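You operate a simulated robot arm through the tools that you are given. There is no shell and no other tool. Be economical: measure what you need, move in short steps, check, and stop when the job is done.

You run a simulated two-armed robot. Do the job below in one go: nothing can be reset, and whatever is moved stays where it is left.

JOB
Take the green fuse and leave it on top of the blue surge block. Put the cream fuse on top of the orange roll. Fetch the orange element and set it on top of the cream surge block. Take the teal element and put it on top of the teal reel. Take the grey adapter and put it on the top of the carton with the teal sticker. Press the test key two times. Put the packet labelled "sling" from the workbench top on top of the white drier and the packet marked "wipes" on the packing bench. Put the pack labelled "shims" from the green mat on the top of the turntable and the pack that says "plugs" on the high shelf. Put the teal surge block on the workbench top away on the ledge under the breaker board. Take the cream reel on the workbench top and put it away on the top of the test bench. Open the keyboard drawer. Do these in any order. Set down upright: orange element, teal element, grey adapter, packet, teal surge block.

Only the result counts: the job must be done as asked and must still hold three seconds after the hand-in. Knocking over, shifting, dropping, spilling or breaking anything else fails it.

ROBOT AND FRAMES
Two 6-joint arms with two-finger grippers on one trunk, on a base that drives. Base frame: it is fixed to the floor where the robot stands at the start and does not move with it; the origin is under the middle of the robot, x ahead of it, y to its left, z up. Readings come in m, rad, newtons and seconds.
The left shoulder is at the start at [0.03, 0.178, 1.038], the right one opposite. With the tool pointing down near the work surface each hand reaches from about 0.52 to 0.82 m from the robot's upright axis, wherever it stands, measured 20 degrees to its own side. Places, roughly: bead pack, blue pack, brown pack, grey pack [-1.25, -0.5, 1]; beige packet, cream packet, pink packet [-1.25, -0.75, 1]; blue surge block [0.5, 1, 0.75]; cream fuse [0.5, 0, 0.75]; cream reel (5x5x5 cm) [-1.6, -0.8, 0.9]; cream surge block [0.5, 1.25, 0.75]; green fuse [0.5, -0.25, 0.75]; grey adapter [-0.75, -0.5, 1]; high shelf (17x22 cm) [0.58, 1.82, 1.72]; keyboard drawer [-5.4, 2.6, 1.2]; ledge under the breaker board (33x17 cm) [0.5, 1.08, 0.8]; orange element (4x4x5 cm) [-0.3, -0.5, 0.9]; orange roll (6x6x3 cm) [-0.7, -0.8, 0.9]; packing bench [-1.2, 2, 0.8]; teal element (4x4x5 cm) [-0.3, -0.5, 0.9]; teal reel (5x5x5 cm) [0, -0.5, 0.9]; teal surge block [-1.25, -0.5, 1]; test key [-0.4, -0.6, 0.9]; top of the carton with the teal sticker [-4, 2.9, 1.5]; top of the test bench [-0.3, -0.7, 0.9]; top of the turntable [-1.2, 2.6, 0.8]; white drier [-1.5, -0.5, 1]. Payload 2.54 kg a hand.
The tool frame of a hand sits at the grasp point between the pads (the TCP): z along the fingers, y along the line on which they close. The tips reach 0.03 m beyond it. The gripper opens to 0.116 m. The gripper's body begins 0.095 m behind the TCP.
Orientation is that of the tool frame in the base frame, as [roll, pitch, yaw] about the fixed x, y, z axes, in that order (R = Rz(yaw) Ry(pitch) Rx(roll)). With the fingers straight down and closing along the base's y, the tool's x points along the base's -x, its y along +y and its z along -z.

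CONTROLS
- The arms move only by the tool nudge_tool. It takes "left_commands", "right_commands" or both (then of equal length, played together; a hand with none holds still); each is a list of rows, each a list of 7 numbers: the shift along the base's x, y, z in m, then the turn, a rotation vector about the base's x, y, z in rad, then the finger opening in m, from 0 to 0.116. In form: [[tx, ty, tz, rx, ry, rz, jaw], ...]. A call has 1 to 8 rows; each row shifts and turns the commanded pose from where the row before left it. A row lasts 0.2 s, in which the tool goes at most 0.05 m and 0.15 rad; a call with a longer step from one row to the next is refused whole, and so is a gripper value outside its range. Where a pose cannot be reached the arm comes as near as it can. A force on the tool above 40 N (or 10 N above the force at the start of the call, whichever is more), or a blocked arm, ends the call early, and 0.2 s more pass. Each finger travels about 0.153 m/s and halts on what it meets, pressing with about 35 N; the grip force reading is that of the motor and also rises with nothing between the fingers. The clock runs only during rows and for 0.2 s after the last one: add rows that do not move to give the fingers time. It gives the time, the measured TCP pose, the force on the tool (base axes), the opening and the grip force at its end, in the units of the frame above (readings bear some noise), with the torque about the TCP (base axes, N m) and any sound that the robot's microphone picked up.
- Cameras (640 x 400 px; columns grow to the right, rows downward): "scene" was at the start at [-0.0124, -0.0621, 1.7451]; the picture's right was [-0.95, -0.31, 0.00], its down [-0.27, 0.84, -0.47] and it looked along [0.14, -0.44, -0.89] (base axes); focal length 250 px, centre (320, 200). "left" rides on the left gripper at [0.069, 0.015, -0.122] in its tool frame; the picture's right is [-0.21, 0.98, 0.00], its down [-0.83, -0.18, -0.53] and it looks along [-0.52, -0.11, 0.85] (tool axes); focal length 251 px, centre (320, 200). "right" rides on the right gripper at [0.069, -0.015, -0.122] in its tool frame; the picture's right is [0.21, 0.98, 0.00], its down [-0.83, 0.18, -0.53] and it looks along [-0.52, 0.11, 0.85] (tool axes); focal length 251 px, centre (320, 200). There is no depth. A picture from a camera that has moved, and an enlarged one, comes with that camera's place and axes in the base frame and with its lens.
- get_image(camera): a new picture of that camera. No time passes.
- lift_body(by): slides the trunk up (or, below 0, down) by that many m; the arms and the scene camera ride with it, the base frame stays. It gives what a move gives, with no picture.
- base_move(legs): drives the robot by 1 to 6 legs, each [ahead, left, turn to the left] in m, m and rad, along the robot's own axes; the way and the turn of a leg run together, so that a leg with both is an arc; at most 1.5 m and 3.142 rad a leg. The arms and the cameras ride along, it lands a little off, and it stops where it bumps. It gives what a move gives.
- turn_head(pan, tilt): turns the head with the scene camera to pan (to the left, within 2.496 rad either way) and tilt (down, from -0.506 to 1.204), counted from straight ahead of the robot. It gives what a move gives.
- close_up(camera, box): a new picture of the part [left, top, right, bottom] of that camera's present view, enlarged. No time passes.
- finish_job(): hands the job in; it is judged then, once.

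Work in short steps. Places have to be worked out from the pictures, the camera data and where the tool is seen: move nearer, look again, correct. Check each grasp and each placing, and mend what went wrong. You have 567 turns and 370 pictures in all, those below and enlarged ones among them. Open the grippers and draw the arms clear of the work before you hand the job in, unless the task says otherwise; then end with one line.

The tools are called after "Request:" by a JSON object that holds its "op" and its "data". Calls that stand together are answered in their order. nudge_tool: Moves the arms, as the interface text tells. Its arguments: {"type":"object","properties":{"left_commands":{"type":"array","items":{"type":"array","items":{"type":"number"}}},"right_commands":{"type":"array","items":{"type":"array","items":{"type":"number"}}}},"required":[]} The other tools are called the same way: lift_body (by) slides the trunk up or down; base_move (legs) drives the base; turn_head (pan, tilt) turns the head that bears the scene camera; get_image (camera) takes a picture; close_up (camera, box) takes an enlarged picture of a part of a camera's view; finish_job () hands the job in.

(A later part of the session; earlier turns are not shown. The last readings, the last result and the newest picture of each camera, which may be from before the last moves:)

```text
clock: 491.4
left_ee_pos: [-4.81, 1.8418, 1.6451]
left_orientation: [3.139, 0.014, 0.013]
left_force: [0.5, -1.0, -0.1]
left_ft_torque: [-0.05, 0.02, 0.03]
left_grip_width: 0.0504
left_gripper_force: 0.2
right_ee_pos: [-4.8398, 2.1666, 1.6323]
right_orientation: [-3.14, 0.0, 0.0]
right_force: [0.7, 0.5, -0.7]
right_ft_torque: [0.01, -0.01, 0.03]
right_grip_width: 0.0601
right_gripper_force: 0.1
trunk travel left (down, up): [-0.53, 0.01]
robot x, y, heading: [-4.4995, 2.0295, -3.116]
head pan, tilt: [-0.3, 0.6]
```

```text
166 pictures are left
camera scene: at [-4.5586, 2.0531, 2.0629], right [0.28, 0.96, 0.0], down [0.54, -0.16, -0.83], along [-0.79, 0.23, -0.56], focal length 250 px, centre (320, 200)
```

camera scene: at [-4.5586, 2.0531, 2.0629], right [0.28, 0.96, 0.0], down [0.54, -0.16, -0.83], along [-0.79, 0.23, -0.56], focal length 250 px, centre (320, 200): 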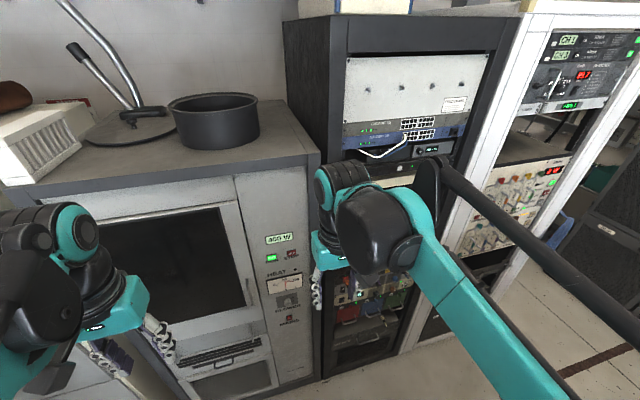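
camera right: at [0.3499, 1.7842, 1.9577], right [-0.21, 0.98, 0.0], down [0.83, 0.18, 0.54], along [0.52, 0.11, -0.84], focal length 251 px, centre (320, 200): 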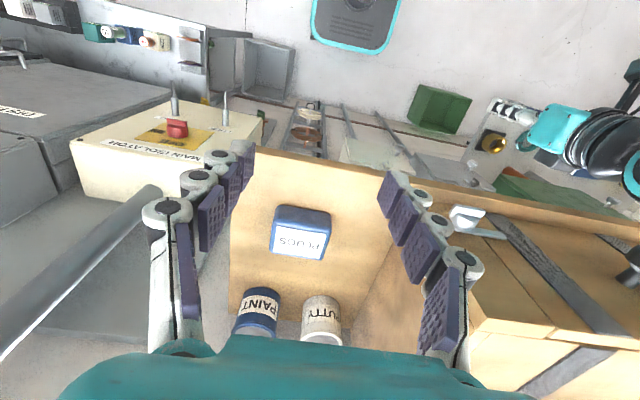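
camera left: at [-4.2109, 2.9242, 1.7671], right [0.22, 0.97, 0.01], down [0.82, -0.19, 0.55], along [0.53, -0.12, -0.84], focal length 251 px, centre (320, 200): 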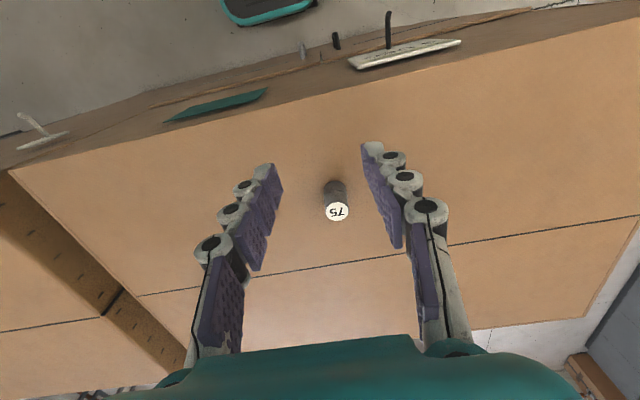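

The black rack at y≈2.6 holds the monitor; the drawer should be below it. I move to face it, lower the trunk, and look.

Request:
{"op": "base_move", "data": {"legs": [[0, -0.6, -0.025]]}}

Request:
{"op": "lift_body", "data": {"by": -0.25}}

Request:
{"op": "nudge_tool", "data": {"right_commands": [[0, 0.045, -0.01, 0, 0, 0, 0.06], [0, 0.045, -0.01, 0, 0, 0, 0.06], [0, 0.045, -0.01, 0, 0, 0, 0.06]], "left_commands": [[0, -0.045, -0.01, 0, 0, 0, 0.06], [0, -0.045, -0.01, 0, 0, 0, 0.06], [0, -0.045, -0.01, 0, 0, 0, 0.06]]}}

Request:
{"op": "turn_head", "data": {"pan": 0.0, "tilt": 0.6}}

Request:
{"op": "get_image", "data": {"camera": "scene"}}

Request:
{"op": "get_image", "data": {"camera": "right"}}

```text
clock: 494.8
left_ee_pos: [-4.8189, 2.4504, 1.6452]
left_orientation: [-3.141, 0.012, -0.016]
left_force: [0.7, -0.7, -0.4]
left_ft_torque: [-0.02, -0.01, -0.03]
left_grip_width: 0.0502
left_gripper_force: 0.0
right_ee_pos: [-4.8386, 2.7772, 1.6329]
right_orientation: [-3.139, 0.001, -0.028]
right_force: [-0.1, -0.2, -0.1]
right_ft_torque: [-0.04, 0.01, -0.03]
right_grip_width: 0.06
right_gripper_force: 0.0
trunk travel left (down, up): [-0.53, 0.01]
robot x, y, heading: [-4.5065, 2.6291, 3.134]
head pan, tilt: [-0.3, 0.6]
```

```text
clock: 497.3
left_ee_pos: [-4.8174, 2.4522, 1.396]
left_orientation: [3.138, 0.012, -0.016]
left_force: [0.4, -0.6, 0.5]
left_ft_torque: [-0.04, 0.0, 0.02]
left_grip_width: 0.0499
left_gripper_force: 0.1
right_ee_pos: [-4.8398, 2.7792, 1.382]
right_orientation: [-3.139, 0.0, -0.028]
right_force: [-0.1, -0.2, -0.2]
right_ft_torque: [-0.01, 0.01, -0.01]
right_grip_width: 0.0595
right_gripper_force: 0.1
trunk travel left (down, up): [-0.28, 0.26]
robot x, y, heading: [-4.5082, 2.6335, 3.132]
head pan, tilt: [-0.3, 0.6]
```

```text
clock: 498.1
left_ee_pos: [-4.8186, 2.3178, 1.3637]
left_orientation: [3.137, 0.012, -0.018]
left_force: [-0.2, -0.4, -0.7]
left_ft_torque: [0.0, -0.01, 0.0]
left_grip_width: 0.0601
left_gripper_force: 0.1
right_ee_pos: [-4.8397, 2.9137, 1.3555]
right_orientation: [-3.14, -0.001, -0.026]
right_force: [0.0, -0.4, -0.2]
right_ft_torque: [-0.02, -0.03, -0.04]
right_grip_width: 0.0601
right_gripper_force: 0.1
trunk travel left (down, up): [-0.28, 0.26]
robot x, y, heading: [-4.5041, 2.6324, 3.134]
head pan, tilt: [-0.3, 0.6]
```

```text
clock: 498.9
left_ee_pos: [-4.8172, 2.3176, 1.3651]
left_orientation: [3.14, 0.015, -0.017]
left_force: [-0.5, 0.2, -0.7]
left_ft_torque: [0.0, 0.0, -0.01]
left_grip_width: 0.0599
left_gripper_force: 0.1
right_ee_pos: [-4.8381, 2.9118, 1.3544]
right_orientation: [-3.14, 0.0, -0.025]
right_force: [0.1, 0.1, -0.2]
right_ft_torque: [0.0, -0.02, -0.01]
right_grip_width: 0.06
right_gripper_force: 0.0
trunk travel left (down, up): [-0.28, 0.26]
robot x, y, heading: [-4.5027, 2.6249, 3.135]
head pan, tilt: [0.0, 0.6]
```

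```text
165 pictures are left
camera scene: at [-4.5659, 2.6298, 1.8129], right [0.01, 1.0, 0.0], down [0.56, 0.0, -0.83], along [-0.83, 0.01, -0.56], focal length 250 px, centre (320, 200)
```

scene: 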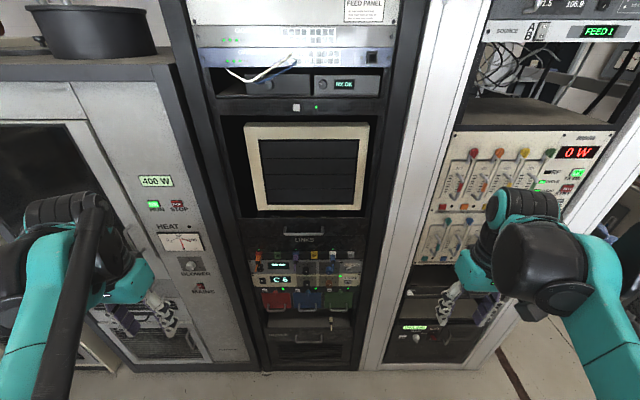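

```text
164 pictures are left
camera right: at [-4.7693, 2.9256, 1.4753], right [0.19, -0.98, 0.0], down [-0.83, -0.16, 0.53], along [-0.52, -0.1, -0.85], focal length 251 px, centre (320, 200)
```

right: 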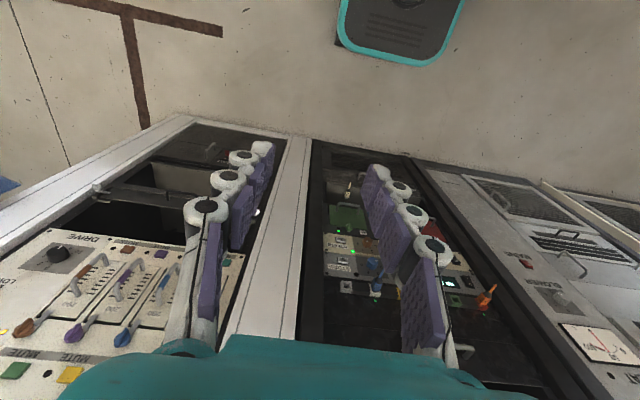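

Request:
{"op": "close_up", "data": {"camera": "scene", "box": [225, 110, 385, 370]}}

Request:
{"op": "close_up", "data": {"camera": "scene", "box": [235, 210, 375, 300]}}

```text
1.54 times, centred on (305, 240) of scene
camera zoom: at [-4.5659, 2.6298, 1.8129], right [0.01, 1.0, 0.0], down [0.56, 0.0, -0.83], along [-0.83, 0.01, -0.56], focal length 385 px, centre (343, 138)
```

zoom: 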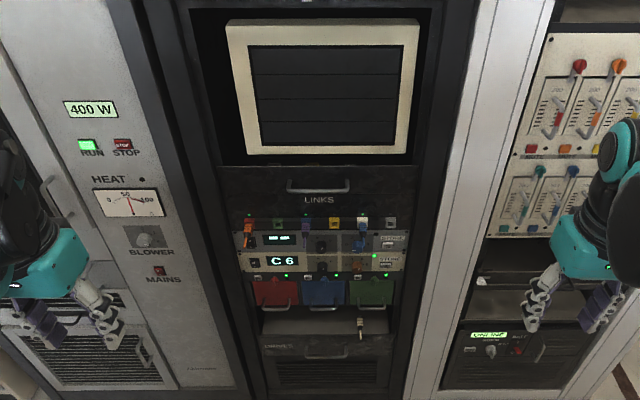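

```text
4.44 times, centred on (305, 255) of scene
camera zoom: at [-4.5659, 2.6298, 1.8129], right [0.01, 1.0, 0.0], down [0.56, 0.0, -0.83], along [-0.83, 0.01, -0.56], focal length 1111 px, centre (387, -44)
```

zoom: 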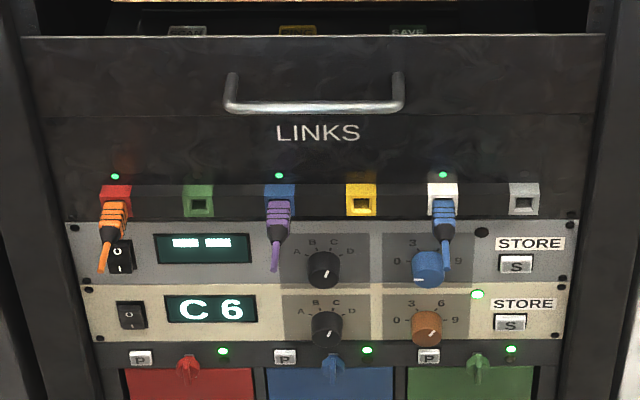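

The drawer under the monitor (bar handle, keys visible inside) is at y≈2.58, z≈1.19. I turn the right tool to point forward (−x) with the fingers closing vertically.

Request:
{"op": "nudge_tool", "data": {"right_commands": [[0, 0, -0.01, 0.0866, 0.0866, 0.0866, 0.06], [0, 0, -0.01, 0.0866, 0.0866, 0.0866, 0.06], [0, 0, -0.01, 0.0866, 0.0866, 0.0866, 0.06], [0, 0, -0.01, 0.0866, 0.0866, 0.0866, 0.06], [0, 0, -0.01, 0.0866, 0.0866, 0.0866, 0.06], [0, 0, -0.01, 0.0866, 0.0866, 0.0866, 0.06], [0, 0, -0.01, 0.0866, 0.0866, 0.0866, 0.06]]}}

Request:
{"op": "nudge_tool", "data": {"right_commands": [[0, -0.02, -0.01, 0.0866, 0.0866, 0.0866, 0.06], [0, -0.02, -0.01, 0.0866, 0.0866, 0.0866, 0.06], [0, -0.02, -0.01, 0.0866, 0.0866, 0.0866, 0.06], [0, -0.02, -0.01, 0.0866, 0.0866, 0.0866, 0.06], [0, -0.02, -0.01, 0.0866, 0.0866, 0.0866, 0.06], [0, -0.02, 0, 0.0866, 0.0866, 0.0866, 0.06], [0, -0.02, 0, 0.084, 0.084, 0.084, 0.06]]}}

Request:
{"op": "get_image", "data": {"camera": "right"}}

Request:
{"op": "get_image", "data": {"camera": "scene"}}

```text
clock: 500.5
left_ee_pos: [-4.817, 2.3164, 1.3653]
left_orientation: [3.138, 0.012, -0.015]
left_force: [0.3, 0.3, -1.4]
left_ft_torque: [0.03, 0.01, -0.01]
left_grip_width: 0.0601
left_gripper_force: 0.0
right_ee_pos: [-4.8438, 2.9138, 1.2822]
right_orientation: [-2.357, 0.36, 0.771]
right_force: [-0.1, 0.6, 0.1]
right_ft_torque: [-0.01, -0.03, 0.03]
right_grip_width: 0.0598
right_gripper_force: 0.0
trunk travel left (down, up): [-0.28, 0.26]
robot x, y, heading: [-4.5066, 2.6266, 3.135]
head pan, tilt: [0.0, 0.6]
```

```text
clock: 501.9
left_ee_pos: [-4.8194, 2.3164, 1.3646]
left_orientation: [3.14, 0.011, -0.017]
left_force: [-0.6, 0.9, 0.1]
left_ft_torque: [0.01, -0.07, 0.01]
left_grip_width: 0.06
left_gripper_force: 0.2
right_ee_pos: [-4.9325, 2.786, 1.2731]
right_orientation: [-1.72, 0.154, 1.419]
right_force: [0.4, -0.2, -0.7]
right_ft_torque: [0.02, 0.0, -0.02]
right_grip_width: 0.0601
right_gripper_force: 0.1
right hand out of reach, approached as far as the arm can: row 1, 2, 3, 6
trunk travel left (down, up): [-0.28, 0.26]
robot x, y, heading: [-4.5046, 2.6258, 3.13]
head pan, tilt: [0.0, 0.6]
stopped in row 6 (right hand): the arm was blocked; the commanded pose is now the measured one
```

```text
161 pictures are left
camera right: at [-4.8038, 2.8405, 1.2942], right [0.15, 0.04, -0.99], down [0.42, -0.91, 0.03], along [-0.89, -0.42, -0.16], focal length 251 px, centre (320, 200)
```

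right: 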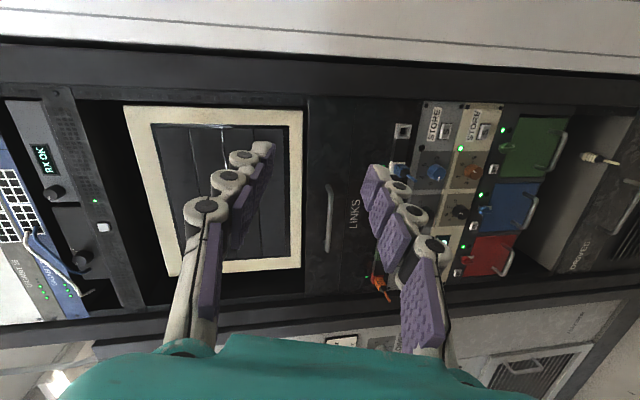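

```text
160 pictures are left
camera scene: at [-4.5689, 2.6284, 1.8128], right [0.01, 1.0, 0.0], down [0.57, 0.0, -0.82], along [-0.82, 0.01, -0.57], focal length 250 px, centre (320, 200)
```

scene: 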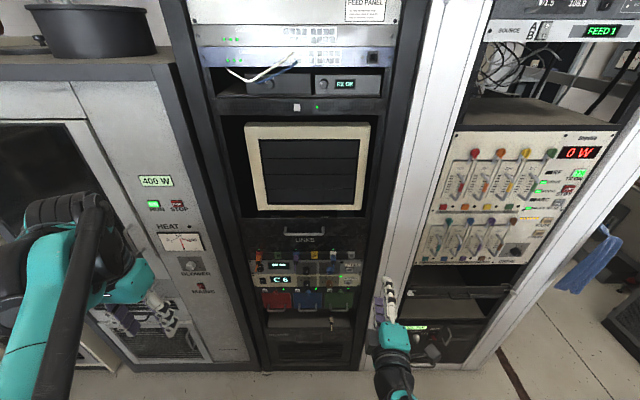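

Handle triangulated at (-5.264,2.577,1.19). I shift the hand sideways to y≈2.58 and finish the orientation.

Request:
{"op": "nudge_tool", "data": {"right_commands": [[0.01, -0.04, -0.005, 0, 0, 0, 0.06], [0.01, -0.04, -0.005, 0, 0, 0, 0.06], [0.01, -0.04, -0.01, 0, 0, 0, 0.06], [0.01, -0.04, -0.01, 0, 0, 0, 0.06], [0, -0.04, -0.01, 0, 0, 0, 0.06]]}}

Request:
{"op": "nudge_tool", "data": {"right_commands": [[0, 0, -0.01, 0.0765, 0.0735, 0.069, 0.06], [0, 0, -0.01, 0.0765, 0.0735, 0.069, 0.06], [0, 0, 0, 0, 0, 0, 0.06]]}}

Request:
{"op": "get_image", "data": {"camera": "right"}}

Request:
{"op": "get_image", "data": {"camera": "scene"}}

```text
clock: 503.1
left_ee_pos: [-4.8178, 2.3157, 1.3647]
left_orientation: [3.14, 0.012, -0.015]
left_force: [0.5, 0.1, -0.1]
left_ft_torque: [0.03, 0.04, 0.02]
left_grip_width: 0.06
left_gripper_force: 0.1
right_ee_pos: [-4.8914, 2.5842, 1.2349]
right_orientation: [-1.72, 0.154, 1.421]
right_force: [-0.6, -0.4, 0.3]
right_ft_torque: [0.01, -0.02, -0.01]
right_grip_width: 0.0601
right_gripper_force: 0.1
trunk travel left (down, up): [-0.28, 0.26]
robot x, y, heading: [-4.5056, 2.6323, 3.132]
head pan, tilt: [0.0, 0.6]
```

```text
clock: 503.9
left_ee_pos: [-4.8168, 2.3165, 1.3658]
left_orientation: [3.14, 0.012, -0.017]
left_force: [0.2, -1.0, -0.5]
left_ft_torque: [0.02, 0.01, -0.04]
left_grip_width: 0.0599
left_gripper_force: 0.0
right_ee_pos: [-4.8948, 2.5763, 1.26]
right_orientation: [-1.563, 0.013, 1.572]
right_force: [1.1, 0.5, 0.1]
right_ft_torque: [0.01, 0.06, -0.04]
right_grip_width: 0.06
right_gripper_force: 0.1
right hand out of reach, approached as far as the arm can: row 1, 2
trunk travel left (down, up): [-0.28, 0.26]
robot x, y, heading: [-4.5034, 2.6299, 3.134]
head pan, tilt: [0.0, 0.6]
```

```text
159 pictures are left
camera right: at [-4.7732, 2.6451, 1.2715], right [-0.01, 0.2, -0.98], down [0.53, -0.83, -0.18], along [-0.85, -0.52, -0.1], focal length 251 px, centre (320, 200)
```

right: 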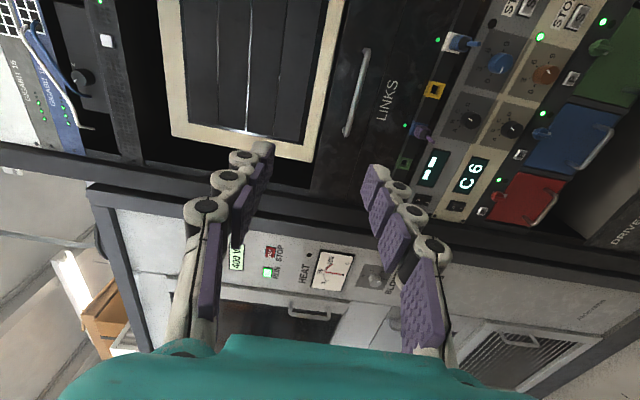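

```text
158 pictures are left
camera scene: at [-4.566, 2.6288, 1.8129], right [0.01, 1.0, 0.0], down [0.57, 0.0, -0.82], along [-0.82, 0.01, -0.57], focal length 250 px, centre (320, 200)
```

scene: 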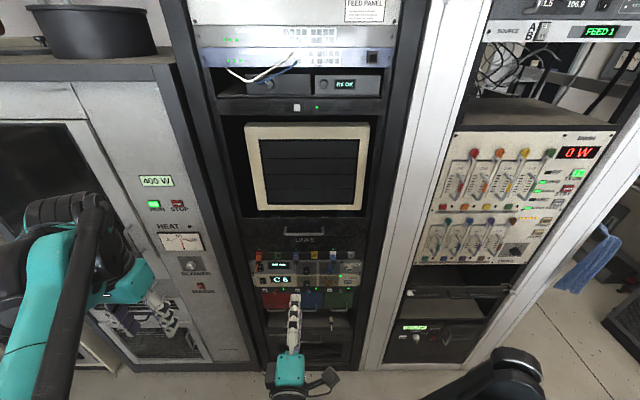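

Orientation is right. I extend a bit and lower to z≈1.194, then approach with the base.

Request:
{"op": "nudge_tool", "data": {"right_commands": [[-0.04, 0.002, -0.02, 0, 0, 0, 0.06], [-0.04, 0.002, -0.02, 0, 0, 0, 0.06], [-0.02, 0, -0.026, 0, 0, 0, 0.06], [0, 0, 0, 0, 0, 0, 0.06]]}}

Request:
{"op": "base_move", "data": {"legs": [[0.18, 0, 0.008]]}}

Request:
{"op": "get_image", "data": {"camera": "right"}}

```text
clock: 504.9
left_ee_pos: [-4.8169, 2.318, 1.3649]
left_orientation: [3.139, 0.013, -0.015]
left_force: [-0.2, 0.2, 0.3]
left_ft_torque: [0.0, -0.04, 0.01]
left_grip_width: 0.06
left_gripper_force: 0.1
right_ee_pos: [-5.0051, 2.5702, 1.2342]
right_orientation: [-1.561, 0.014, 1.574]
right_force: [0.3, -0.2, 0.0]
right_ft_torque: [0.01, -0.02, 0.01]
right_grip_width: 0.0598
right_gripper_force: 0.0
right hand out of reach, approached as far as the arm can: row 1, 2, 3
trunk travel left (down, up): [-0.28, 0.26]
robot x, y, heading: [-4.5049, 2.6299, 3.135]
head pan, tilt: [0.0, 0.6]
```

```text
clock: 506.3
left_ee_pos: [-4.9924, 2.3181, 1.3641]
left_orientation: [3.14, 0.012, -0.009]
left_force: [0.8, 0.1, 0.4]
left_ft_torque: [-0.03, -0.04, -0.04]
left_grip_width: 0.0603
left_gripper_force: 0.0
right_ee_pos: [-5.182, 2.5669, 1.2346]
right_orientation: [-1.564, 0.013, 1.576]
right_force: [-0.3, -0.3, 0.6]
right_ft_torque: [0.01, 0.03, -0.01]
right_grip_width: 0.06
right_gripper_force: 0.1
trunk travel left (down, up): [-0.28, 0.26]
robot x, y, heading: [-4.6839, 2.6328, 3.141]
head pan, tilt: [0.0, 0.6]
```

```text
157 pictures are left
camera right: at [-5.0607, 2.6369, 1.2461], right [-0.01, 0.2, -0.98], down [0.54, -0.83, -0.17], along [-0.84, -0.53, -0.1], focal length 251 px, centre (320, 200)
```

right: 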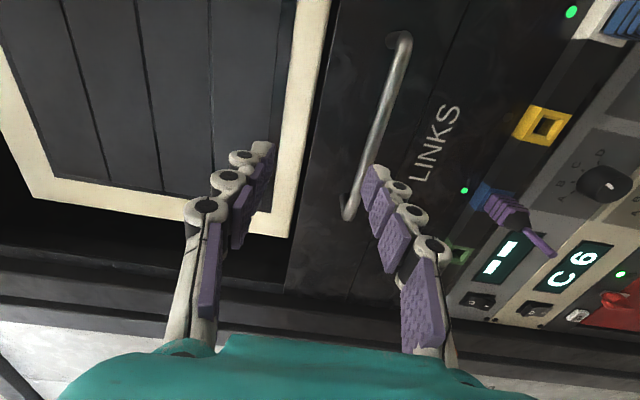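

The arm can't lower further there, so I lower the trunk 4.4 cm, then check alignment.

Request:
{"op": "lift_body", "data": {"by": -0.044}}

Request:
{"op": "get_image", "data": {"camera": "right"}}

```text
clock: 507.2
left_ee_pos: [-4.9926, 2.3161, 1.3217]
left_orientation: [3.138, 0.014, -0.011]
left_force: [0.0, 0.4, 0.2]
left_ft_torque: [0.01, 0.0, 0.01]
left_grip_width: 0.0601
left_gripper_force: 0.2
right_ee_pos: [-5.1822, 2.5669, 1.1916]
right_orientation: [-1.562, 0.014, 1.578]
right_force: [-0.3, 0.3, 0.3]
right_ft_torque: [0.01, 0.0, -0.04]
right_grip_width: 0.06
right_gripper_force: 0.1
trunk travel left (down, up): [-0.236, 0.304]
robot x, y, heading: [-4.6853, 2.628, 3.139]
head pan, tilt: [0.0, 0.6]
```

```text
156 pictures are left
camera right: at [-5.0593, 2.637, 1.2027], right [-0.01, 0.2, -0.98], down [0.54, -0.82, -0.17], along [-0.84, -0.53, -0.1], focal length 251 px, centre (320, 200)
```

right: 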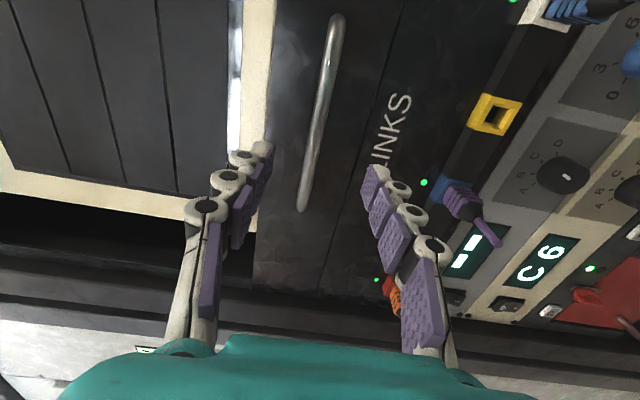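

Bar centre (-5.264,2.587,1.194): aligned. I narrow the opening and advance.

Request:
{"op": "nudge_tool", "data": {"right_commands": [[-0.025, 0.005, 0.001, 0, 0, 0, 0.045], [-0.025, 0.005, 0.001, 0, 0, 0, 0.045], [-0.018, 0.002, 0, 0, 0, 0, 0.045], [0, 0, 0, 0, 0, 0, 0.045]]}}

Request:
{"op": "get_image", "data": {"camera": "right"}}

```text
clock: 508.2
left_ee_pos: [-4.9919, 2.316, 1.3207]
left_orientation: [3.139, 0.014, -0.013]
left_force: [0.2, -0.2, 0.7]
left_ft_torque: [-0.03, 0.01, -0.03]
left_grip_width: 0.0599
left_gripper_force: 0.0
right_ee_pos: [-5.2482, 2.5795, 1.1908]
right_orientation: [-1.563, 0.014, 1.578]
right_force: [-0.2, 0.3, 0.3]
right_ft_torque: [0.0, -0.01, -0.03]
right_grip_width: 0.0447
right_gripper_force: 0.1
trunk travel left (down, up): [-0.236, 0.304]
robot x, y, heading: [-4.6825, 2.6308, 3.14]
head pan, tilt: [0.0, 0.6]
```

```text
155 pictures are left
camera right: at [-5.1271, 2.6487, 1.2036], right [-0.01, 0.2, -0.98], down [0.54, -0.82, -0.17], along [-0.84, -0.53, -0.1], focal length 251 px, centre (320, 200)
```

right: 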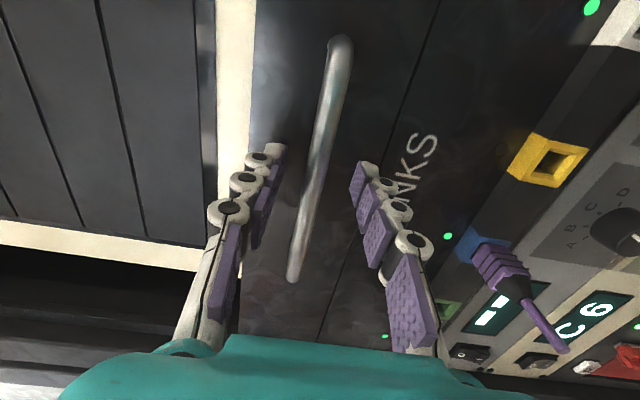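

Bar lies between the fingers. I advance 1 cm more and close.

Request:
{"op": "nudge_tool", "data": {"right_commands": [[-0.01, 0, 0.002, 0, 0, 0, 0.045], [0, 0, 0, 0, 0, 0, 0.0], [0, 0, 0, 0, 0, 0, 0.0], [0, 0, 0, 0, 0, 0, 0.0]]}}

Request:
{"op": "get_image", "data": {"camera": "right"}}

```text
clock: 508.6
left_ee_pos: [-4.9882, 2.3159, 1.3223]
left_orientation: [3.138, 0.017, -0.01]
left_force: [0.1, -0.5, 0.9]
left_ft_torque: [-0.01, 0.01, 0.0]
left_grip_width: 0.0599
left_gripper_force: 0.0
right_ee_pos: [-5.2508, 2.5792, 1.195]
right_orientation: [-1.558, 0.012, 1.579]
right_force: [6.8, 0.2, 36.7]
right_ft_torque: [0.52, -0.18, -0.06]
right_grip_width: 0.0092
right_gripper_force: 34.9
trunk travel left (down, up): [-0.236, 0.304]
robot x, y, heading: [-4.6825, 2.6313, 3.136]
head pan, tilt: [0.0, 0.6]
stopped in row 2 (right hand): the force on the tool passed its limit at 51 N (the readings are from after the stop); the commanded pose is now the measured one
```

```text
154 pictures are left
camera right: at [-5.1294, 2.6492, 1.2079], right [-0.01, 0.2, -0.98], down [0.54, -0.82, -0.18], along [-0.84, -0.53, -0.1], focal length 251 px, centre (320, 200)
```

right: 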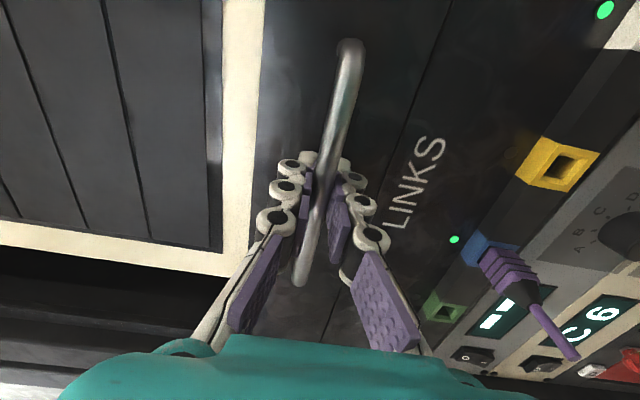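

The bar is gripped. I relieve the vertical load and pull back gently.

Request:
{"op": "nudge_tool", "data": {"right_commands": [[0, 0, 0.004, 0, 0, 0, 0], [0, 0, 0.002, 0, 0, 0, 0], [0.01, 0, 0, 0, 0, 0, 0], [0.02, 0, 0, 0, 0, 0, 0], [0.02, 0, 0, 0, 0, 0, 0]]}}

Request:
{"op": "get_image", "data": {"camera": "scene"}}

```text
clock: 509.8
left_ee_pos: [-4.9927, 2.3162, 1.3198]
left_orientation: [3.14, 0.012, -0.01]
left_force: [0.6, -0.8, -0.1]
left_ft_torque: [-0.01, -0.02, -0.01]
left_grip_width: 0.0599
left_gripper_force: 0.0
right_ee_pos: [-5.2063, 2.5782, 1.1955]
right_orientation: [-1.567, 0.018, 1.579]
right_force: [1.5, -4.4, -26.6]
right_ft_torque: [0.55, 0.22, -0.43]
right_grip_width: 0.009
right_gripper_force: 35.3
trunk travel left (down, up): [-0.236, 0.304]
robot x, y, heading: [-4.6793, 2.6289, 3.14]
head pan, tilt: [0.0, 0.6]
```

```text
153 pictures are left
camera scene: at [-4.7443, 2.6291, 1.7687], right [0.0, 1.0, 0.0], down [0.57, 0.0, -0.82], along [-0.82, 0.0, -0.57], focal length 250 px, centre (320, 200)
```

scene: 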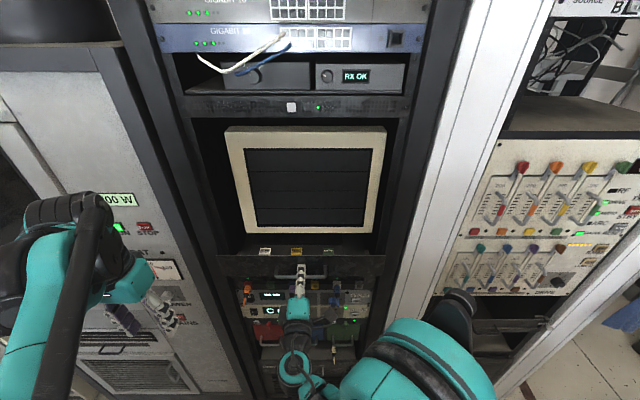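

The drawer is moving (4.5 cm). I continue by backing the base 0.15 m.

Request:
{"op": "nudge_tool", "data": {"right_commands": [[0, 0, -0.003, 0, 0, 0, 0], [0.01, 0, 0, 0, 0, 0, 0]]}}

Request:
{"op": "base_move", "data": {"legs": [[-0.15, 0, 0]]}}

Request:
{"op": "get_image", "data": {"camera": "scene"}}

Request:
{"op": "get_image", "data": {"camera": "right"}}

```text
clock: 510.4
left_ee_pos: [-4.9898, 2.3158, 1.3202]
left_orientation: [3.14, 0.014, -0.009]
left_force: [-0.9, 0.7, -0.2]
left_ft_torque: [0.0, -0.04, 0.0]
left_grip_width: 0.0597
left_gripper_force: 0.0
right_ee_pos: [-5.1934, 2.577, 1.1963]
right_orientation: [-1.563, 0.016, 1.579]
right_force: [0.0, -3.6, 15.4]
right_ft_torque: [0.66, -0.12, -0.44]
right_grip_width: 0.0092
right_gripper_force: 35.2
trunk travel left (down, up): [-0.236, 0.304]
robot x, y, heading: [-4.6795, 2.6362, 3.139]
head pan, tilt: [0.0, 0.6]
```

```text
clock: 511.2
left_ee_pos: [-4.988, 2.3167, 1.3212]
left_orientation: [3.137, 0.011, -0.007]
left_force: [-0.8, -1.0, 0.3]
left_ft_torque: [-0.01, 0.04, -0.03]
left_grip_width: 0.0602
left_gripper_force: 0.0
right_ee_pos: [-5.1902, 2.5786, 1.1968]
right_orientation: [-1.559, 0.011, 1.579]
right_force: [0.9, -0.2, -7.8]
right_ft_torque: [0.53, 0.05, -0.29]
right_grip_width: 0.009
right_gripper_force: 35.7
trunk travel left (down, up): [-0.236, 0.304]
robot x, y, heading: [-4.6788, 2.6285, 3.141]
head pan, tilt: [0.0, 0.6]
stopped in leg 1: the force on the tool passed its limit at 51 N (the readings are from after the stop); the commanded pose is now the measured one
```

```text
152 pictures are left
camera scene: at [-4.7388, 2.6299, 1.7688], right [0.0, 1.0, 0.0], down [0.57, 0.0, -0.82], along [-0.82, 0.0, -0.57], focal length 250 px, centre (320, 200)
```

scene: 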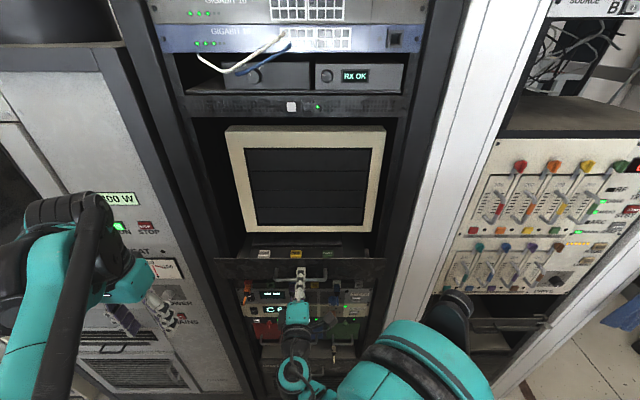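

```text
151 pictures are left
camera right: at [-5.0693, 2.6491, 1.2086], right [-0.01, 0.2, -0.98], down [0.54, -0.82, -0.18], along [-0.84, -0.53, -0.1], focal length 251 px, centre (320, 200)
```

right: 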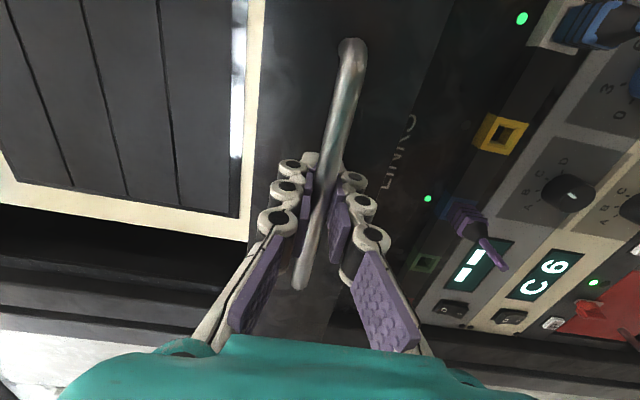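

Base pulling is too jerky; I pull with the arm in small steps instead.

Request:
{"op": "nudge_tool", "data": {"right_commands": [[0.012, 0, 0, 0, 0, 0, 0], [0.018, 0, 0, 0, 0, 0, 0], [0.018, 0, 0, 0, 0, 0, 0], [0.018, 0, 0, 0, 0, 0, 0], [0.014, 0, 0, 0, 0, 0, 0]]}}

```text
clock: 511.8
left_ee_pos: [-4.9872, 2.3171, 1.3192]
left_orientation: [3.138, 0.013, -0.009]
left_force: [0.0, 0.2, -0.9]
left_ft_torque: [0.02, 0.01, -0.01]
left_grip_width: 0.0602
left_gripper_force: 0.0
right_ee_pos: [-5.1598, 2.578, 1.1964]
right_orientation: [-1.572, 0.019, 1.577]
right_force: [1.5, 2.2, -27.9]
right_ft_torque: [0.63, 0.26, 0.69]
right_grip_width: 0.009
right_gripper_force: 35.3
right hand out of reach, approached as far as the arm can: row 3
trunk travel left (down, up): [-0.236, 0.304]
robot x, y, heading: [-4.6771, 2.6324, 3.138]
head pan, tilt: [0.0, 0.6]
stopped in row 3 (right hand): the force on the tool passed its limit at 49 N (the readings are from after the stop); the commanded pose is now the measured one
```

The arm is near its retracted limit here. I release, back the base 0.12 m, lower the trunk 6 cm to regain range, and regrip.

Request:
{"op": "nudge_tool", "data": {"right_commands": [[0, 0, 0.002, 0, 0, 0, 0.03], [0, 0, 0, 0, 0, 0, 0.05], [0, 0, 0, 0, 0, 0, 0.05]]}}

Request:
{"op": "get_image", "data": {"camera": "right"}}

```text
clock: 512.6
left_ee_pos: [-4.9884, 2.3165, 1.3191]
left_orientation: [3.138, 0.011, -0.01]
left_force: [-0.8, -1.2, -0.2]
left_ft_torque: [-0.05, 0.0, 0.01]
left_grip_width: 0.0599
left_gripper_force: 0.1
right_ee_pos: [-5.159, 2.5784, 1.2004]
right_orientation: [-1.568, 0.016, 1.578]
right_force: [0.5, 0.4, 0.0]
right_ft_torque: [0.0, 0.0, 0.03]
right_grip_width: 0.0501
right_gripper_force: 0.0
trunk travel left (down, up): [-0.236, 0.304]
robot x, y, heading: [-4.6754, 2.6346, 3.141]
head pan, tilt: [0.0, 0.6]
```

```text
150 pictures are left
camera right: at [-5.0376, 2.6489, 1.2132], right [0.0, 0.2, -0.98], down [0.54, -0.82, -0.17], along [-0.84, -0.53, -0.1], focal length 251 px, centre (320, 200)
```

right: 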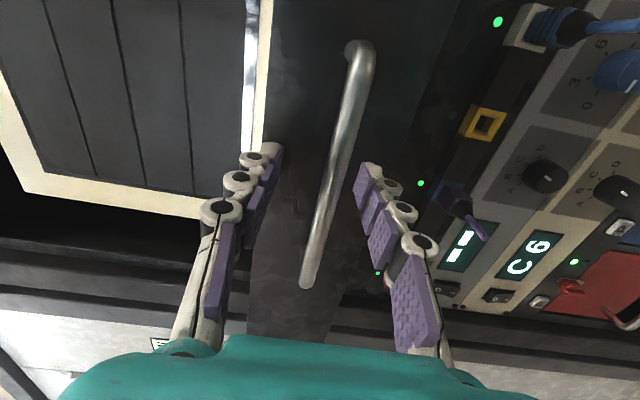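

Request:
{"op": "base_move", "data": {"legs": [[-0.13, 0, 0]]}}

Request:
{"op": "lift_body", "data": {"by": -0.06}}

Request:
{"op": "nudge_tool", "data": {"right_commands": [[-0.02, 0, 0.028, 0, 0, 0, 0.05], [-0.02, 0, 0.028, 0, 0, 0, 0.05], [0, 0, 0, 0, 0, 0, 0.05]]}}

Request:
{"op": "get_image", "data": {"camera": "right"}}

```text
clock: 513.9
left_ee_pos: [-4.8573, 2.316, 1.3209]
left_orientation: [3.14, 0.013, -0.012]
left_force: [-0.2, -0.2, -0.1]
left_ft_torque: [0.03, 0.04, 0.01]
left_grip_width: 0.0601
left_gripper_force: 0.0
right_ee_pos: [-5.0281, 2.5797, 1.2023]
right_orientation: [-1.568, 0.015, 1.575]
right_force: [0.5, 0.2, 0.5]
right_ft_torque: [-0.03, -0.03, -0.01]
right_grip_width: 0.0501
right_gripper_force: 0.1
trunk travel left (down, up): [-0.236, 0.304]
robot x, y, heading: [-4.5535, 2.6336, 3.135]
head pan, tilt: [0.0, 0.6]
```

```text
clock: 514.9
left_ee_pos: [-4.8581, 2.3171, 1.2602]
left_orientation: [3.139, 0.014, -0.013]
left_force: [0.7, -0.7, -0.3]
left_ft_torque: [0.01, 0.03, -0.01]
left_grip_width: 0.0599
left_gripper_force: 0.0
right_ee_pos: [-5.03, 2.5793, 1.1415]
right_orientation: [-1.568, 0.016, 1.576]
right_force: [0.5, 0.2, 0.6]
right_ft_torque: [-0.02, 0.01, -0.03]
right_grip_width: 0.0501
right_gripper_force: 0.0
trunk travel left (down, up): [-0.176, 0.364]
robot x, y, heading: [-4.5504, 2.6279, 3.139]
head pan, tilt: [0.0, 0.6]
```

```text
clock: 515.7
left_ee_pos: [-4.8585, 2.3172, 1.2592]
left_orientation: [3.138, 0.012, -0.013]
left_force: [0.3, 0.9, 0.2]
left_ft_torque: [0.03, 0.01, -0.01]
left_grip_width: 0.0599
left_gripper_force: 0.1
right_ee_pos: [-5.0698, 2.5807, 1.1967]
right_orientation: [-1.568, 0.015, 1.578]
right_force: [0.4, 0.2, -0.3]
right_ft_torque: [0.0, 0.02, 0.01]
right_grip_width: 0.0503
right_gripper_force: 0.0
trunk travel left (down, up): [-0.176, 0.364]
robot x, y, heading: [-4.5478, 2.6309, 3.138]
head pan, tilt: [0.0, 0.6]
```

```text
149 pictures are left
camera right: at [-4.9484, 2.6496, 1.2092], right [0.0, 0.2, -0.98], down [0.54, -0.83, -0.17], along [-0.84, -0.53, -0.1], focal length 251 px, centre (320, 200)
```

right: 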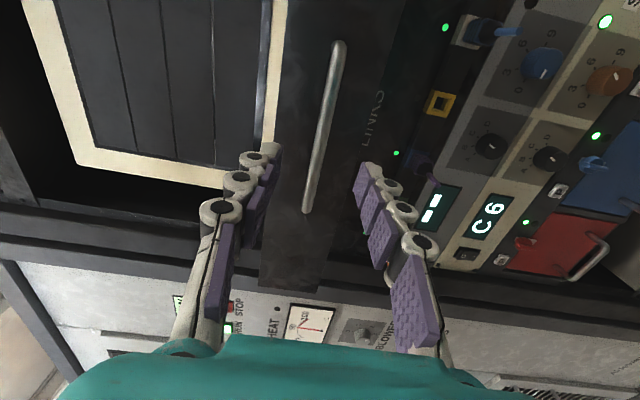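

Advance 9.5 cm to the bar and regrip.

Request:
{"op": "nudge_tool", "data": {"right_commands": [[-0.035, 0.002, 0, 0, 0, 0, 0.05], [-0.035, 0.002, 0, 0, 0, 0, 0.05], [-0.023, 0, 0, 0, 0, 0, 0.05], [0, 0, 0, 0, 0, 0, 0.05]]}}

Request:
{"op": "get_image", "data": {"camera": "right"}}

```text
clock: 516.7
left_ee_pos: [-4.8586, 2.3167, 1.2612]
left_orientation: [3.137, 0.013, -0.012]
left_force: [-0.4, 0.1, -0.5]
left_ft_torque: [-0.01, 0.02, -0.01]
left_grip_width: 0.0601
left_gripper_force: 0.1
right_ee_pos: [-5.1633, 2.5844, 1.1963]
right_orientation: [-1.568, 0.016, 1.574]
right_force: [1.0, 0.4, -0.5]
right_ft_torque: [-0.01, -0.03, 0.0]
right_grip_width: 0.05
right_gripper_force: 0.1
trunk travel left (down, up): [-0.176, 0.364]
robot x, y, heading: [-4.5493, 2.6283, 3.14]
head pan, tilt: [0.0, 0.6]
```

```text
148 pictures are left
camera right: at [-5.0408, 2.6546, 1.2092], right [0.0, 0.2, -0.98], down [0.54, -0.83, -0.17], along [-0.84, -0.53, -0.1], focal length 251 px, centre (320, 200)
```

right: 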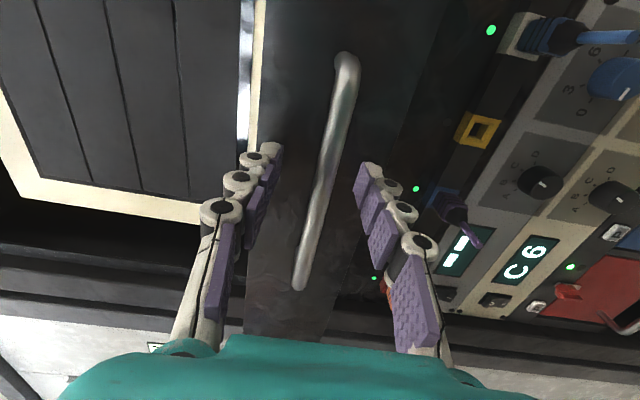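

Request:
{"op": "nudge_tool", "data": {"right_commands": [[0, 0, 0, 0, 0, 0, 0.02], [0, 0, 0, 0, 0, 0, 0.0], [0, 0, 0, 0, 0, 0, 0.0]]}}

Request:
{"op": "nudge_tool", "data": {"right_commands": [[0.01, 0, 0, 0, 0, 0, 0], [0.015, 0, 0, 0, 0, 0, 0], [0.015, 0, 0, 0, 0, 0, 0], [0.015, 0, 0, 0, 0, 0, 0], [0.015, 0, 0, 0, 0, 0, 0], [0.015, 0, 0, 0, 0, 0, 0], [0.015, 0, 0, 0, 0, 0, 0]]}}

```text
clock: 517.5
left_ee_pos: [-4.8598, 2.3171, 1.2611]
left_orientation: [3.139, 0.012, -0.011]
left_force: [-0.5, 0.5, -1.0]
left_ft_torque: [-0.01, -0.01, 0.0]
left_grip_width: 0.0601
left_gripper_force: 0.1
right_ee_pos: [-5.1619, 2.5842, 1.1966]
right_orientation: [-1.566, 0.014, 1.574]
right_force: [-1.1, 0.1, 1.1]
right_ft_torque: [0.7, 0.03, 0.05]
right_grip_width: 0.0093
right_gripper_force: 35.2
trunk travel left (down, up): [-0.176, 0.364]
robot x, y, heading: [-4.5476, 2.6303, 3.136]
head pan, tilt: [0.0, 0.6]
```

```text
clock: 519.1
left_ee_pos: [-4.8594, 2.3162, 1.2603]
left_orientation: [3.139, 0.012, -0.012]
left_force: [-0.2, 0.2, 0.1]
left_ft_torque: [-0.01, 0.0, 0.0]
left_grip_width: 0.0599
left_gripper_force: 0.1
right_ee_pos: [-5.0612, 2.5846, 1.1961]
right_orientation: [-1.571, 0.016, 1.574]
right_force: [2.9, 0.6, -20.6]
right_ft_torque: [0.59, 0.14, -0.17]
right_grip_width: 0.0094
right_gripper_force: 35.0
trunk travel left (down, up): [-0.176, 0.364]
robot x, y, heading: [-4.5464, 2.6282, 3.139]
head pan, tilt: [0.0, 0.6]
```

Ten more centimetres. I correct z slightly and keep pulling.

Request:
{"op": "nudge_tool", "data": {"right_commands": [[0.0, 0, -0.002, 0, 0, 0, 0], [0.012, 0, -0.001, 0, 0, 0, 0], [0.012, 0, 0, 0, 0, 0, 0], [0.012, 0, 0, 0, 0, 0, 0], [0.012, 0, 0, 0, 0, 0, 0], [0.012, 0, 0, 0, 0, 0, 0], [0.012, 0, 0, 0, 0, 0, 0]]}}

Request:
{"op": "get_image", "data": {"camera": "scene"}}

```text
clock: 520.1
left_ee_pos: [-4.8568, 2.3188, 1.2602]
left_orientation: [3.138, 0.013, -0.012]
left_force: [-0.8, -0.3, -0.1]
left_ft_torque: [0.05, -0.02, 0.0]
left_grip_width: 0.0602
left_gripper_force: 0.2
right_ee_pos: [-5.0311, 2.5839, 1.1956]
right_orientation: [-1.56, 0.007, 1.577]
right_force: [0.6, 1.5, 25.8]
right_ft_torque: [0.38, -0.11, 0.75]
right_grip_width: 0.0092
right_gripper_force: 35.7
trunk travel left (down, up): [-0.176, 0.364]
robot x, y, heading: [-4.5466, 2.6265, 3.137]
head pan, tilt: [0.0, 0.6]
stopped in row 4 (right hand): the force on the tool passed its limit at 42 N (the readings are from after the stop); the commanded pose is now the measured one
```

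```text
147 pictures are left
camera scene: at [-4.6071, 2.6306, 1.709], right [0.0, 1.0, 0.0], down [0.56, 0.0, -0.83], along [-0.83, 0.0, -0.56], focal length 250 px, centre (320, 200)
```

scene: 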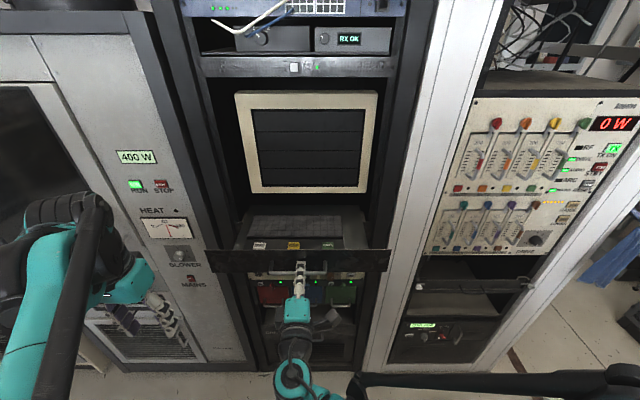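

About 23 cm open, keyboard visible. I relieve the vertical load and test whether it opens further.

Request:
{"op": "nudge_tool", "data": {"right_commands": [[0.0, 0, 0.002, 0, 0, 0, 0], [0.01, 0, 0.001, 0, 0, 0, 0], [0.012, 0, 0, 0, 0, 0, 0], [0.012, 0, 0, 0, 0, 0, 0], [0.012, 0, 0, 0, 0, 0, 0]]}}

```text
clock: 521.3
left_ee_pos: [-4.8611, 2.3165, 1.259]
left_orientation: [3.138, 0.011, -0.014]
left_force: [0.3, -0.4, 0.8]
left_ft_torque: [0.01, 0.02, -0.01]
left_grip_width: 0.0601
left_gripper_force: 0.0
right_ee_pos: [-4.9889, 2.5841, 1.1962]
right_orientation: [-1.571, 0.014, 1.574]
right_force: [-8.4, -2.7, -16.2]
right_ft_torque: [0.58, 0.07, 0.1]
right_grip_width: 0.0094
right_gripper_force: 35.8
trunk travel left (down, up): [-0.176, 0.364]
robot x, y, heading: [-4.5492, 2.6347, 3.138]
head pan, tilt: [0.0, 0.6]
stopped in row 5 (right hand): the force on the tool passed its limit at 44 N (the readings are from after the stop); the commanded pose is now the measured one
```

Request:
{"op": "nudge_tool", "data": {"right_commands": [[0.0, 0, -0.001, 0, 0, 0, 0], [0.01, 0, 0, 0, 0, 0, 0], [0.01, 0, 0, 0, 0, 0, 0], [0, 0, 0, 0, 0, 0, 0]]}}

Request:
{"op": "get_image", "data": {"camera": "scene"}}

```text
clock: 522.0
left_ee_pos: [-4.8638, 2.3168, 1.2587]
left_orientation: [3.139, 0.007, -0.011]
left_force: [0.0, 0.5, -1.0]
left_ft_torque: [0.04, -0.02, 0.0]
left_grip_width: 0.0598
left_gripper_force: 0.1
right_ee_pos: [-4.9804, 2.5849, 1.1968]
right_orientation: [-1.568, 0.013, 1.571]
right_force: [-25.7, 0.9, -4.3]
right_ft_torque: [0.05, -0.08, 0.38]
right_grip_width: 0.0082
right_gripper_force: 36.2
trunk travel left (down, up): [-0.176, 0.364]
robot x, y, heading: [-4.5523, 2.6299, 3.142]
head pan, tilt: [0.0, 0.6]
stopped in row 3 (right hand): the force on the tool passed its limit at 42 N (the readings are from after the stop); the commanded pose is now the measured one
```

```text
146 pictures are left
camera scene: at [-4.6158, 2.6299, 1.7086], right [0.0, 1.0, 0.0], down [0.57, 0.0, -0.82], along [-0.82, 0.0, -0.57], focal length 250 px, centre (320, 200)
```

scene: 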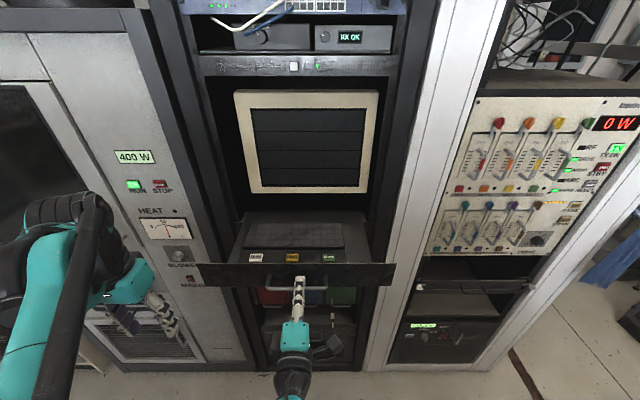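

End stop reached; the drawer is fully open. I open the fingers wide and withdraw.

Request:
{"op": "nudge_tool", "data": {"right_commands": [[-0.004, 0, 0, 0, 0, 0, 0.04], [0, 0, 0, 0, 0, 0, 0.08], [0, 0, 0, 0, 0, 0, 0.09]]}}

Request:
{"op": "nudge_tool", "data": {"right_commands": [[0.012, 0, 0.003, 0, 0, 0, 0.09], [0.012, 0, 0.003, 0, 0, 0, 0.09], [0.012, 0, 0.003, 0, 0, 0, 0.09], [0.012, 0, 0.003, 0, 0, 0, 0.09]]}}

Request:
{"op": "get_image", "data": {"camera": "right"}}

```text
clock: 522.8
left_ee_pos: [-4.8581, 2.3169, 1.261]
left_orientation: [3.138, 0.01, -0.012]
left_force: [-0.8, 0.1, 0.1]
left_ft_torque: [0.01, 0.0, 0.01]
left_grip_width: 0.0598
left_gripper_force: 0.1
right_ee_pos: [-4.9807, 2.5843, 1.1985]
right_orientation: [-1.563, 0.012, 1.572]
right_force: [-0.5, 0.6, 0.4]
right_ft_torque: [0.01, -0.02, -0.01]
right_grip_width: 0.0899
right_gripper_force: 0.1
trunk travel left (down, up): [-0.176, 0.364]
robot x, y, heading: [-4.5485, 2.6294, 3.137]
head pan, tilt: [0.0, 0.6]
```

```text
clock: 523.8
left_ee_pos: [-4.8587, 2.317, 1.2603]
left_orientation: [3.139, 0.011, -0.012]
left_force: [0.6, -0.2, 0.7]
left_ft_torque: [-0.02, -0.02, -0.01]
left_grip_width: 0.0602
left_gripper_force: 0.1
right_ee_pos: [-4.9331, 2.5847, 1.2094]
right_orientation: [-1.565, 0.012, 1.571]
right_force: [-0.9, -1.7, 1.4]
right_ft_torque: [-0.02, 0.0, -0.01]
right_grip_width: 0.0901
right_gripper_force: 0.1
trunk travel left (down, up): [-0.176, 0.364]
robot x, y, heading: [-4.5512, 2.6319, 3.138]
head pan, tilt: [0.0, 0.6]
```

```text
145 pictures are left
camera right: at [-4.8104, 2.6543, 1.2221], right [-0.01, 0.2, -0.98], down [0.53, -0.83, -0.18], along [-0.85, -0.52, -0.1], focal length 251 px, centre (320, 200)
```

right: 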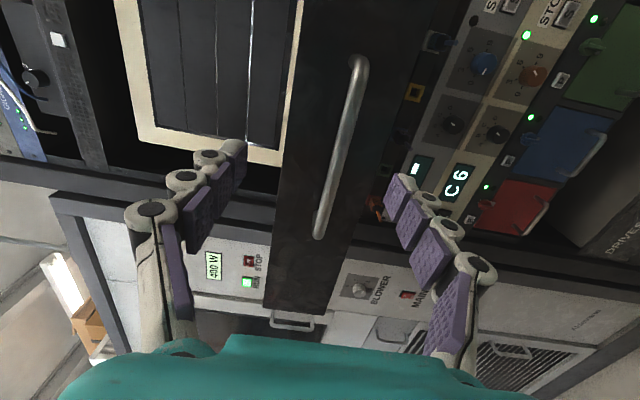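

Drawer stays open. I withdraw a little more, then drive left out of the corridor and check everything.

Request:
{"op": "nudge_tool", "data": {"right_commands": [[0.015, 0, 0.004, 0, 0, 0, 0.06], [0.015, 0, 0.004, 0, 0, 0, 0.03], [0.01, 0, 0.004, 0, 0, 0, 0.0]]}}

Request:
{"op": "base_move", "data": {"legs": [[0, 0.7, 0]]}}

Request:
{"op": "turn_head", "data": {"pan": -0.6, "tilt": 0.6}}

Request:
{"op": "get_image", "data": {"camera": "scene"}}

```text
clock: 524.6
left_ee_pos: [-4.8595, 2.318, 1.2615]
left_orientation: [3.138, 0.012, -0.012]
left_force: [-0.2, -0.2, 0.6]
left_ft_torque: [-0.01, 0.02, -0.02]
left_grip_width: 0.0603
left_gripper_force: 0.0
right_ee_pos: [-4.8912, 2.5852, 1.2219]
right_orientation: [-1.562, 0.012, 1.572]
right_force: [-0.6, 0.4, -0.2]
right_ft_torque: [0.0, 0.01, 0.03]
right_grip_width: 0.0
right_gripper_force: 28.8
trunk travel left (down, up): [-0.176, 0.364]
robot x, y, heading: [-4.5512, 2.6324, 3.135]
head pan, tilt: [0.0, 0.6]
```

```text
clock: 528.4
left_ee_pos: [-4.8635, 1.617, 1.2594]
left_orientation: [3.137, 0.012, -0.019]
left_force: [0.6, -0.2, -0.6]
left_ft_torque: [0.02, 0.01, -0.02]
left_grip_width: 0.06
left_gripper_force: 0.1
right_ee_pos: [-4.8963, 1.8847, 1.2225]
right_orientation: [-1.563, 0.012, 1.567]
right_force: [0.1, -1.0, 0.1]
right_ft_torque: [0.01, 0.0, -0.04]
right_grip_width: 0.0001
right_gripper_force: 28.9
trunk travel left (down, up): [-0.176, 0.364]
robot x, y, heading: [-4.5525, 1.929, 3.135]
head pan, tilt: [0.0, 0.6]
```

```text
clock: 529.4
left_ee_pos: [-4.866, 1.618, 1.261]
left_orientation: [3.138, 0.013, -0.017]
left_force: [0.3, 0.2, 1.5]
left_ft_torque: [-0.07, 0.0, -0.01]
left_grip_width: 0.0598
left_gripper_force: 0.1
right_ee_pos: [-4.8959, 1.8847, 1.2223]
right_orientation: [-1.564, 0.014, 1.567]
right_force: [-0.1, 0.4, 0.3]
right_ft_torque: [-0.03, -0.02, -0.03]
right_grip_width: 0.0
right_gripper_force: 28.7
trunk travel left (down, up): [-0.176, 0.364]
robot x, y, heading: [-4.5538, 1.93, 3.132]
head pan, tilt: [-0.6, 0.6]
```

```text
144 pictures are left
camera scene: at [-4.5982, 1.9789, 1.7089], right [0.57, 0.82, 0.0], down [0.46, -0.32, -0.83], along [-0.68, 0.47, -0.56], focal length 250 px, centre (320, 200)
```

scene: 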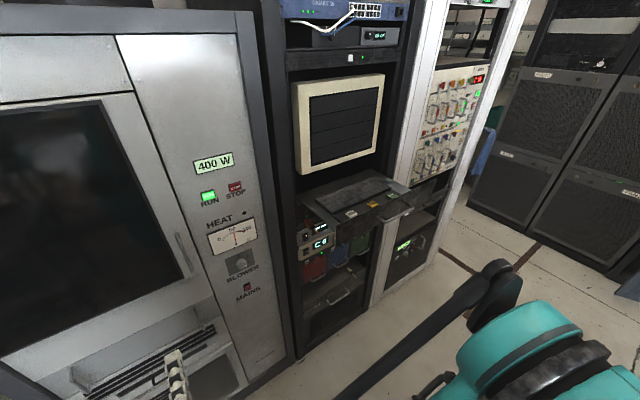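

Drawer is fully open. I check that the adapter on the carton is still standing.

Request:
{"op": "turn_head", "data": {"pan": -2.1, "tilt": 0.25}}

Request:
{"op": "get_image", "data": {"camera": "scene"}}

```text
clock: 531.0
left_ee_pos: [-4.8659, 1.6173, 1.2593]
left_orientation: [3.139, 0.011, -0.018]
left_force: [-0.1, 0.4, -0.3]
left_ft_torque: [0.02, 0.02, 0.0]
left_grip_width: 0.06
left_gripper_force: 0.0
right_ee_pos: [-4.896, 1.885, 1.222]
right_orientation: [-1.565, 0.012, 1.567]
right_force: [-0.3, 0.0, -0.3]
right_ft_torque: [-0.01, -0.05, -0.01]
right_grip_width: 0.0
right_gripper_force: 28.3
trunk travel left (down, up): [-0.176, 0.364]
robot x, y, heading: [-4.5501, 1.9292, 3.134]
head pan, tilt: [-2.1, 0.25]
```

```text
143 pictures are left
camera scene: at [-4.4779, 2.0087, 1.7411], right [0.86, -0.51, 0.0], down [-0.13, -0.21, -0.97], along [0.5, 0.83, -0.25], focal length 250 px, centre (320, 200)
```

scene: 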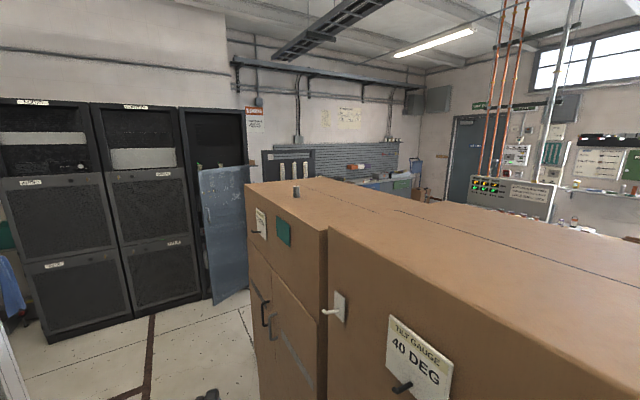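

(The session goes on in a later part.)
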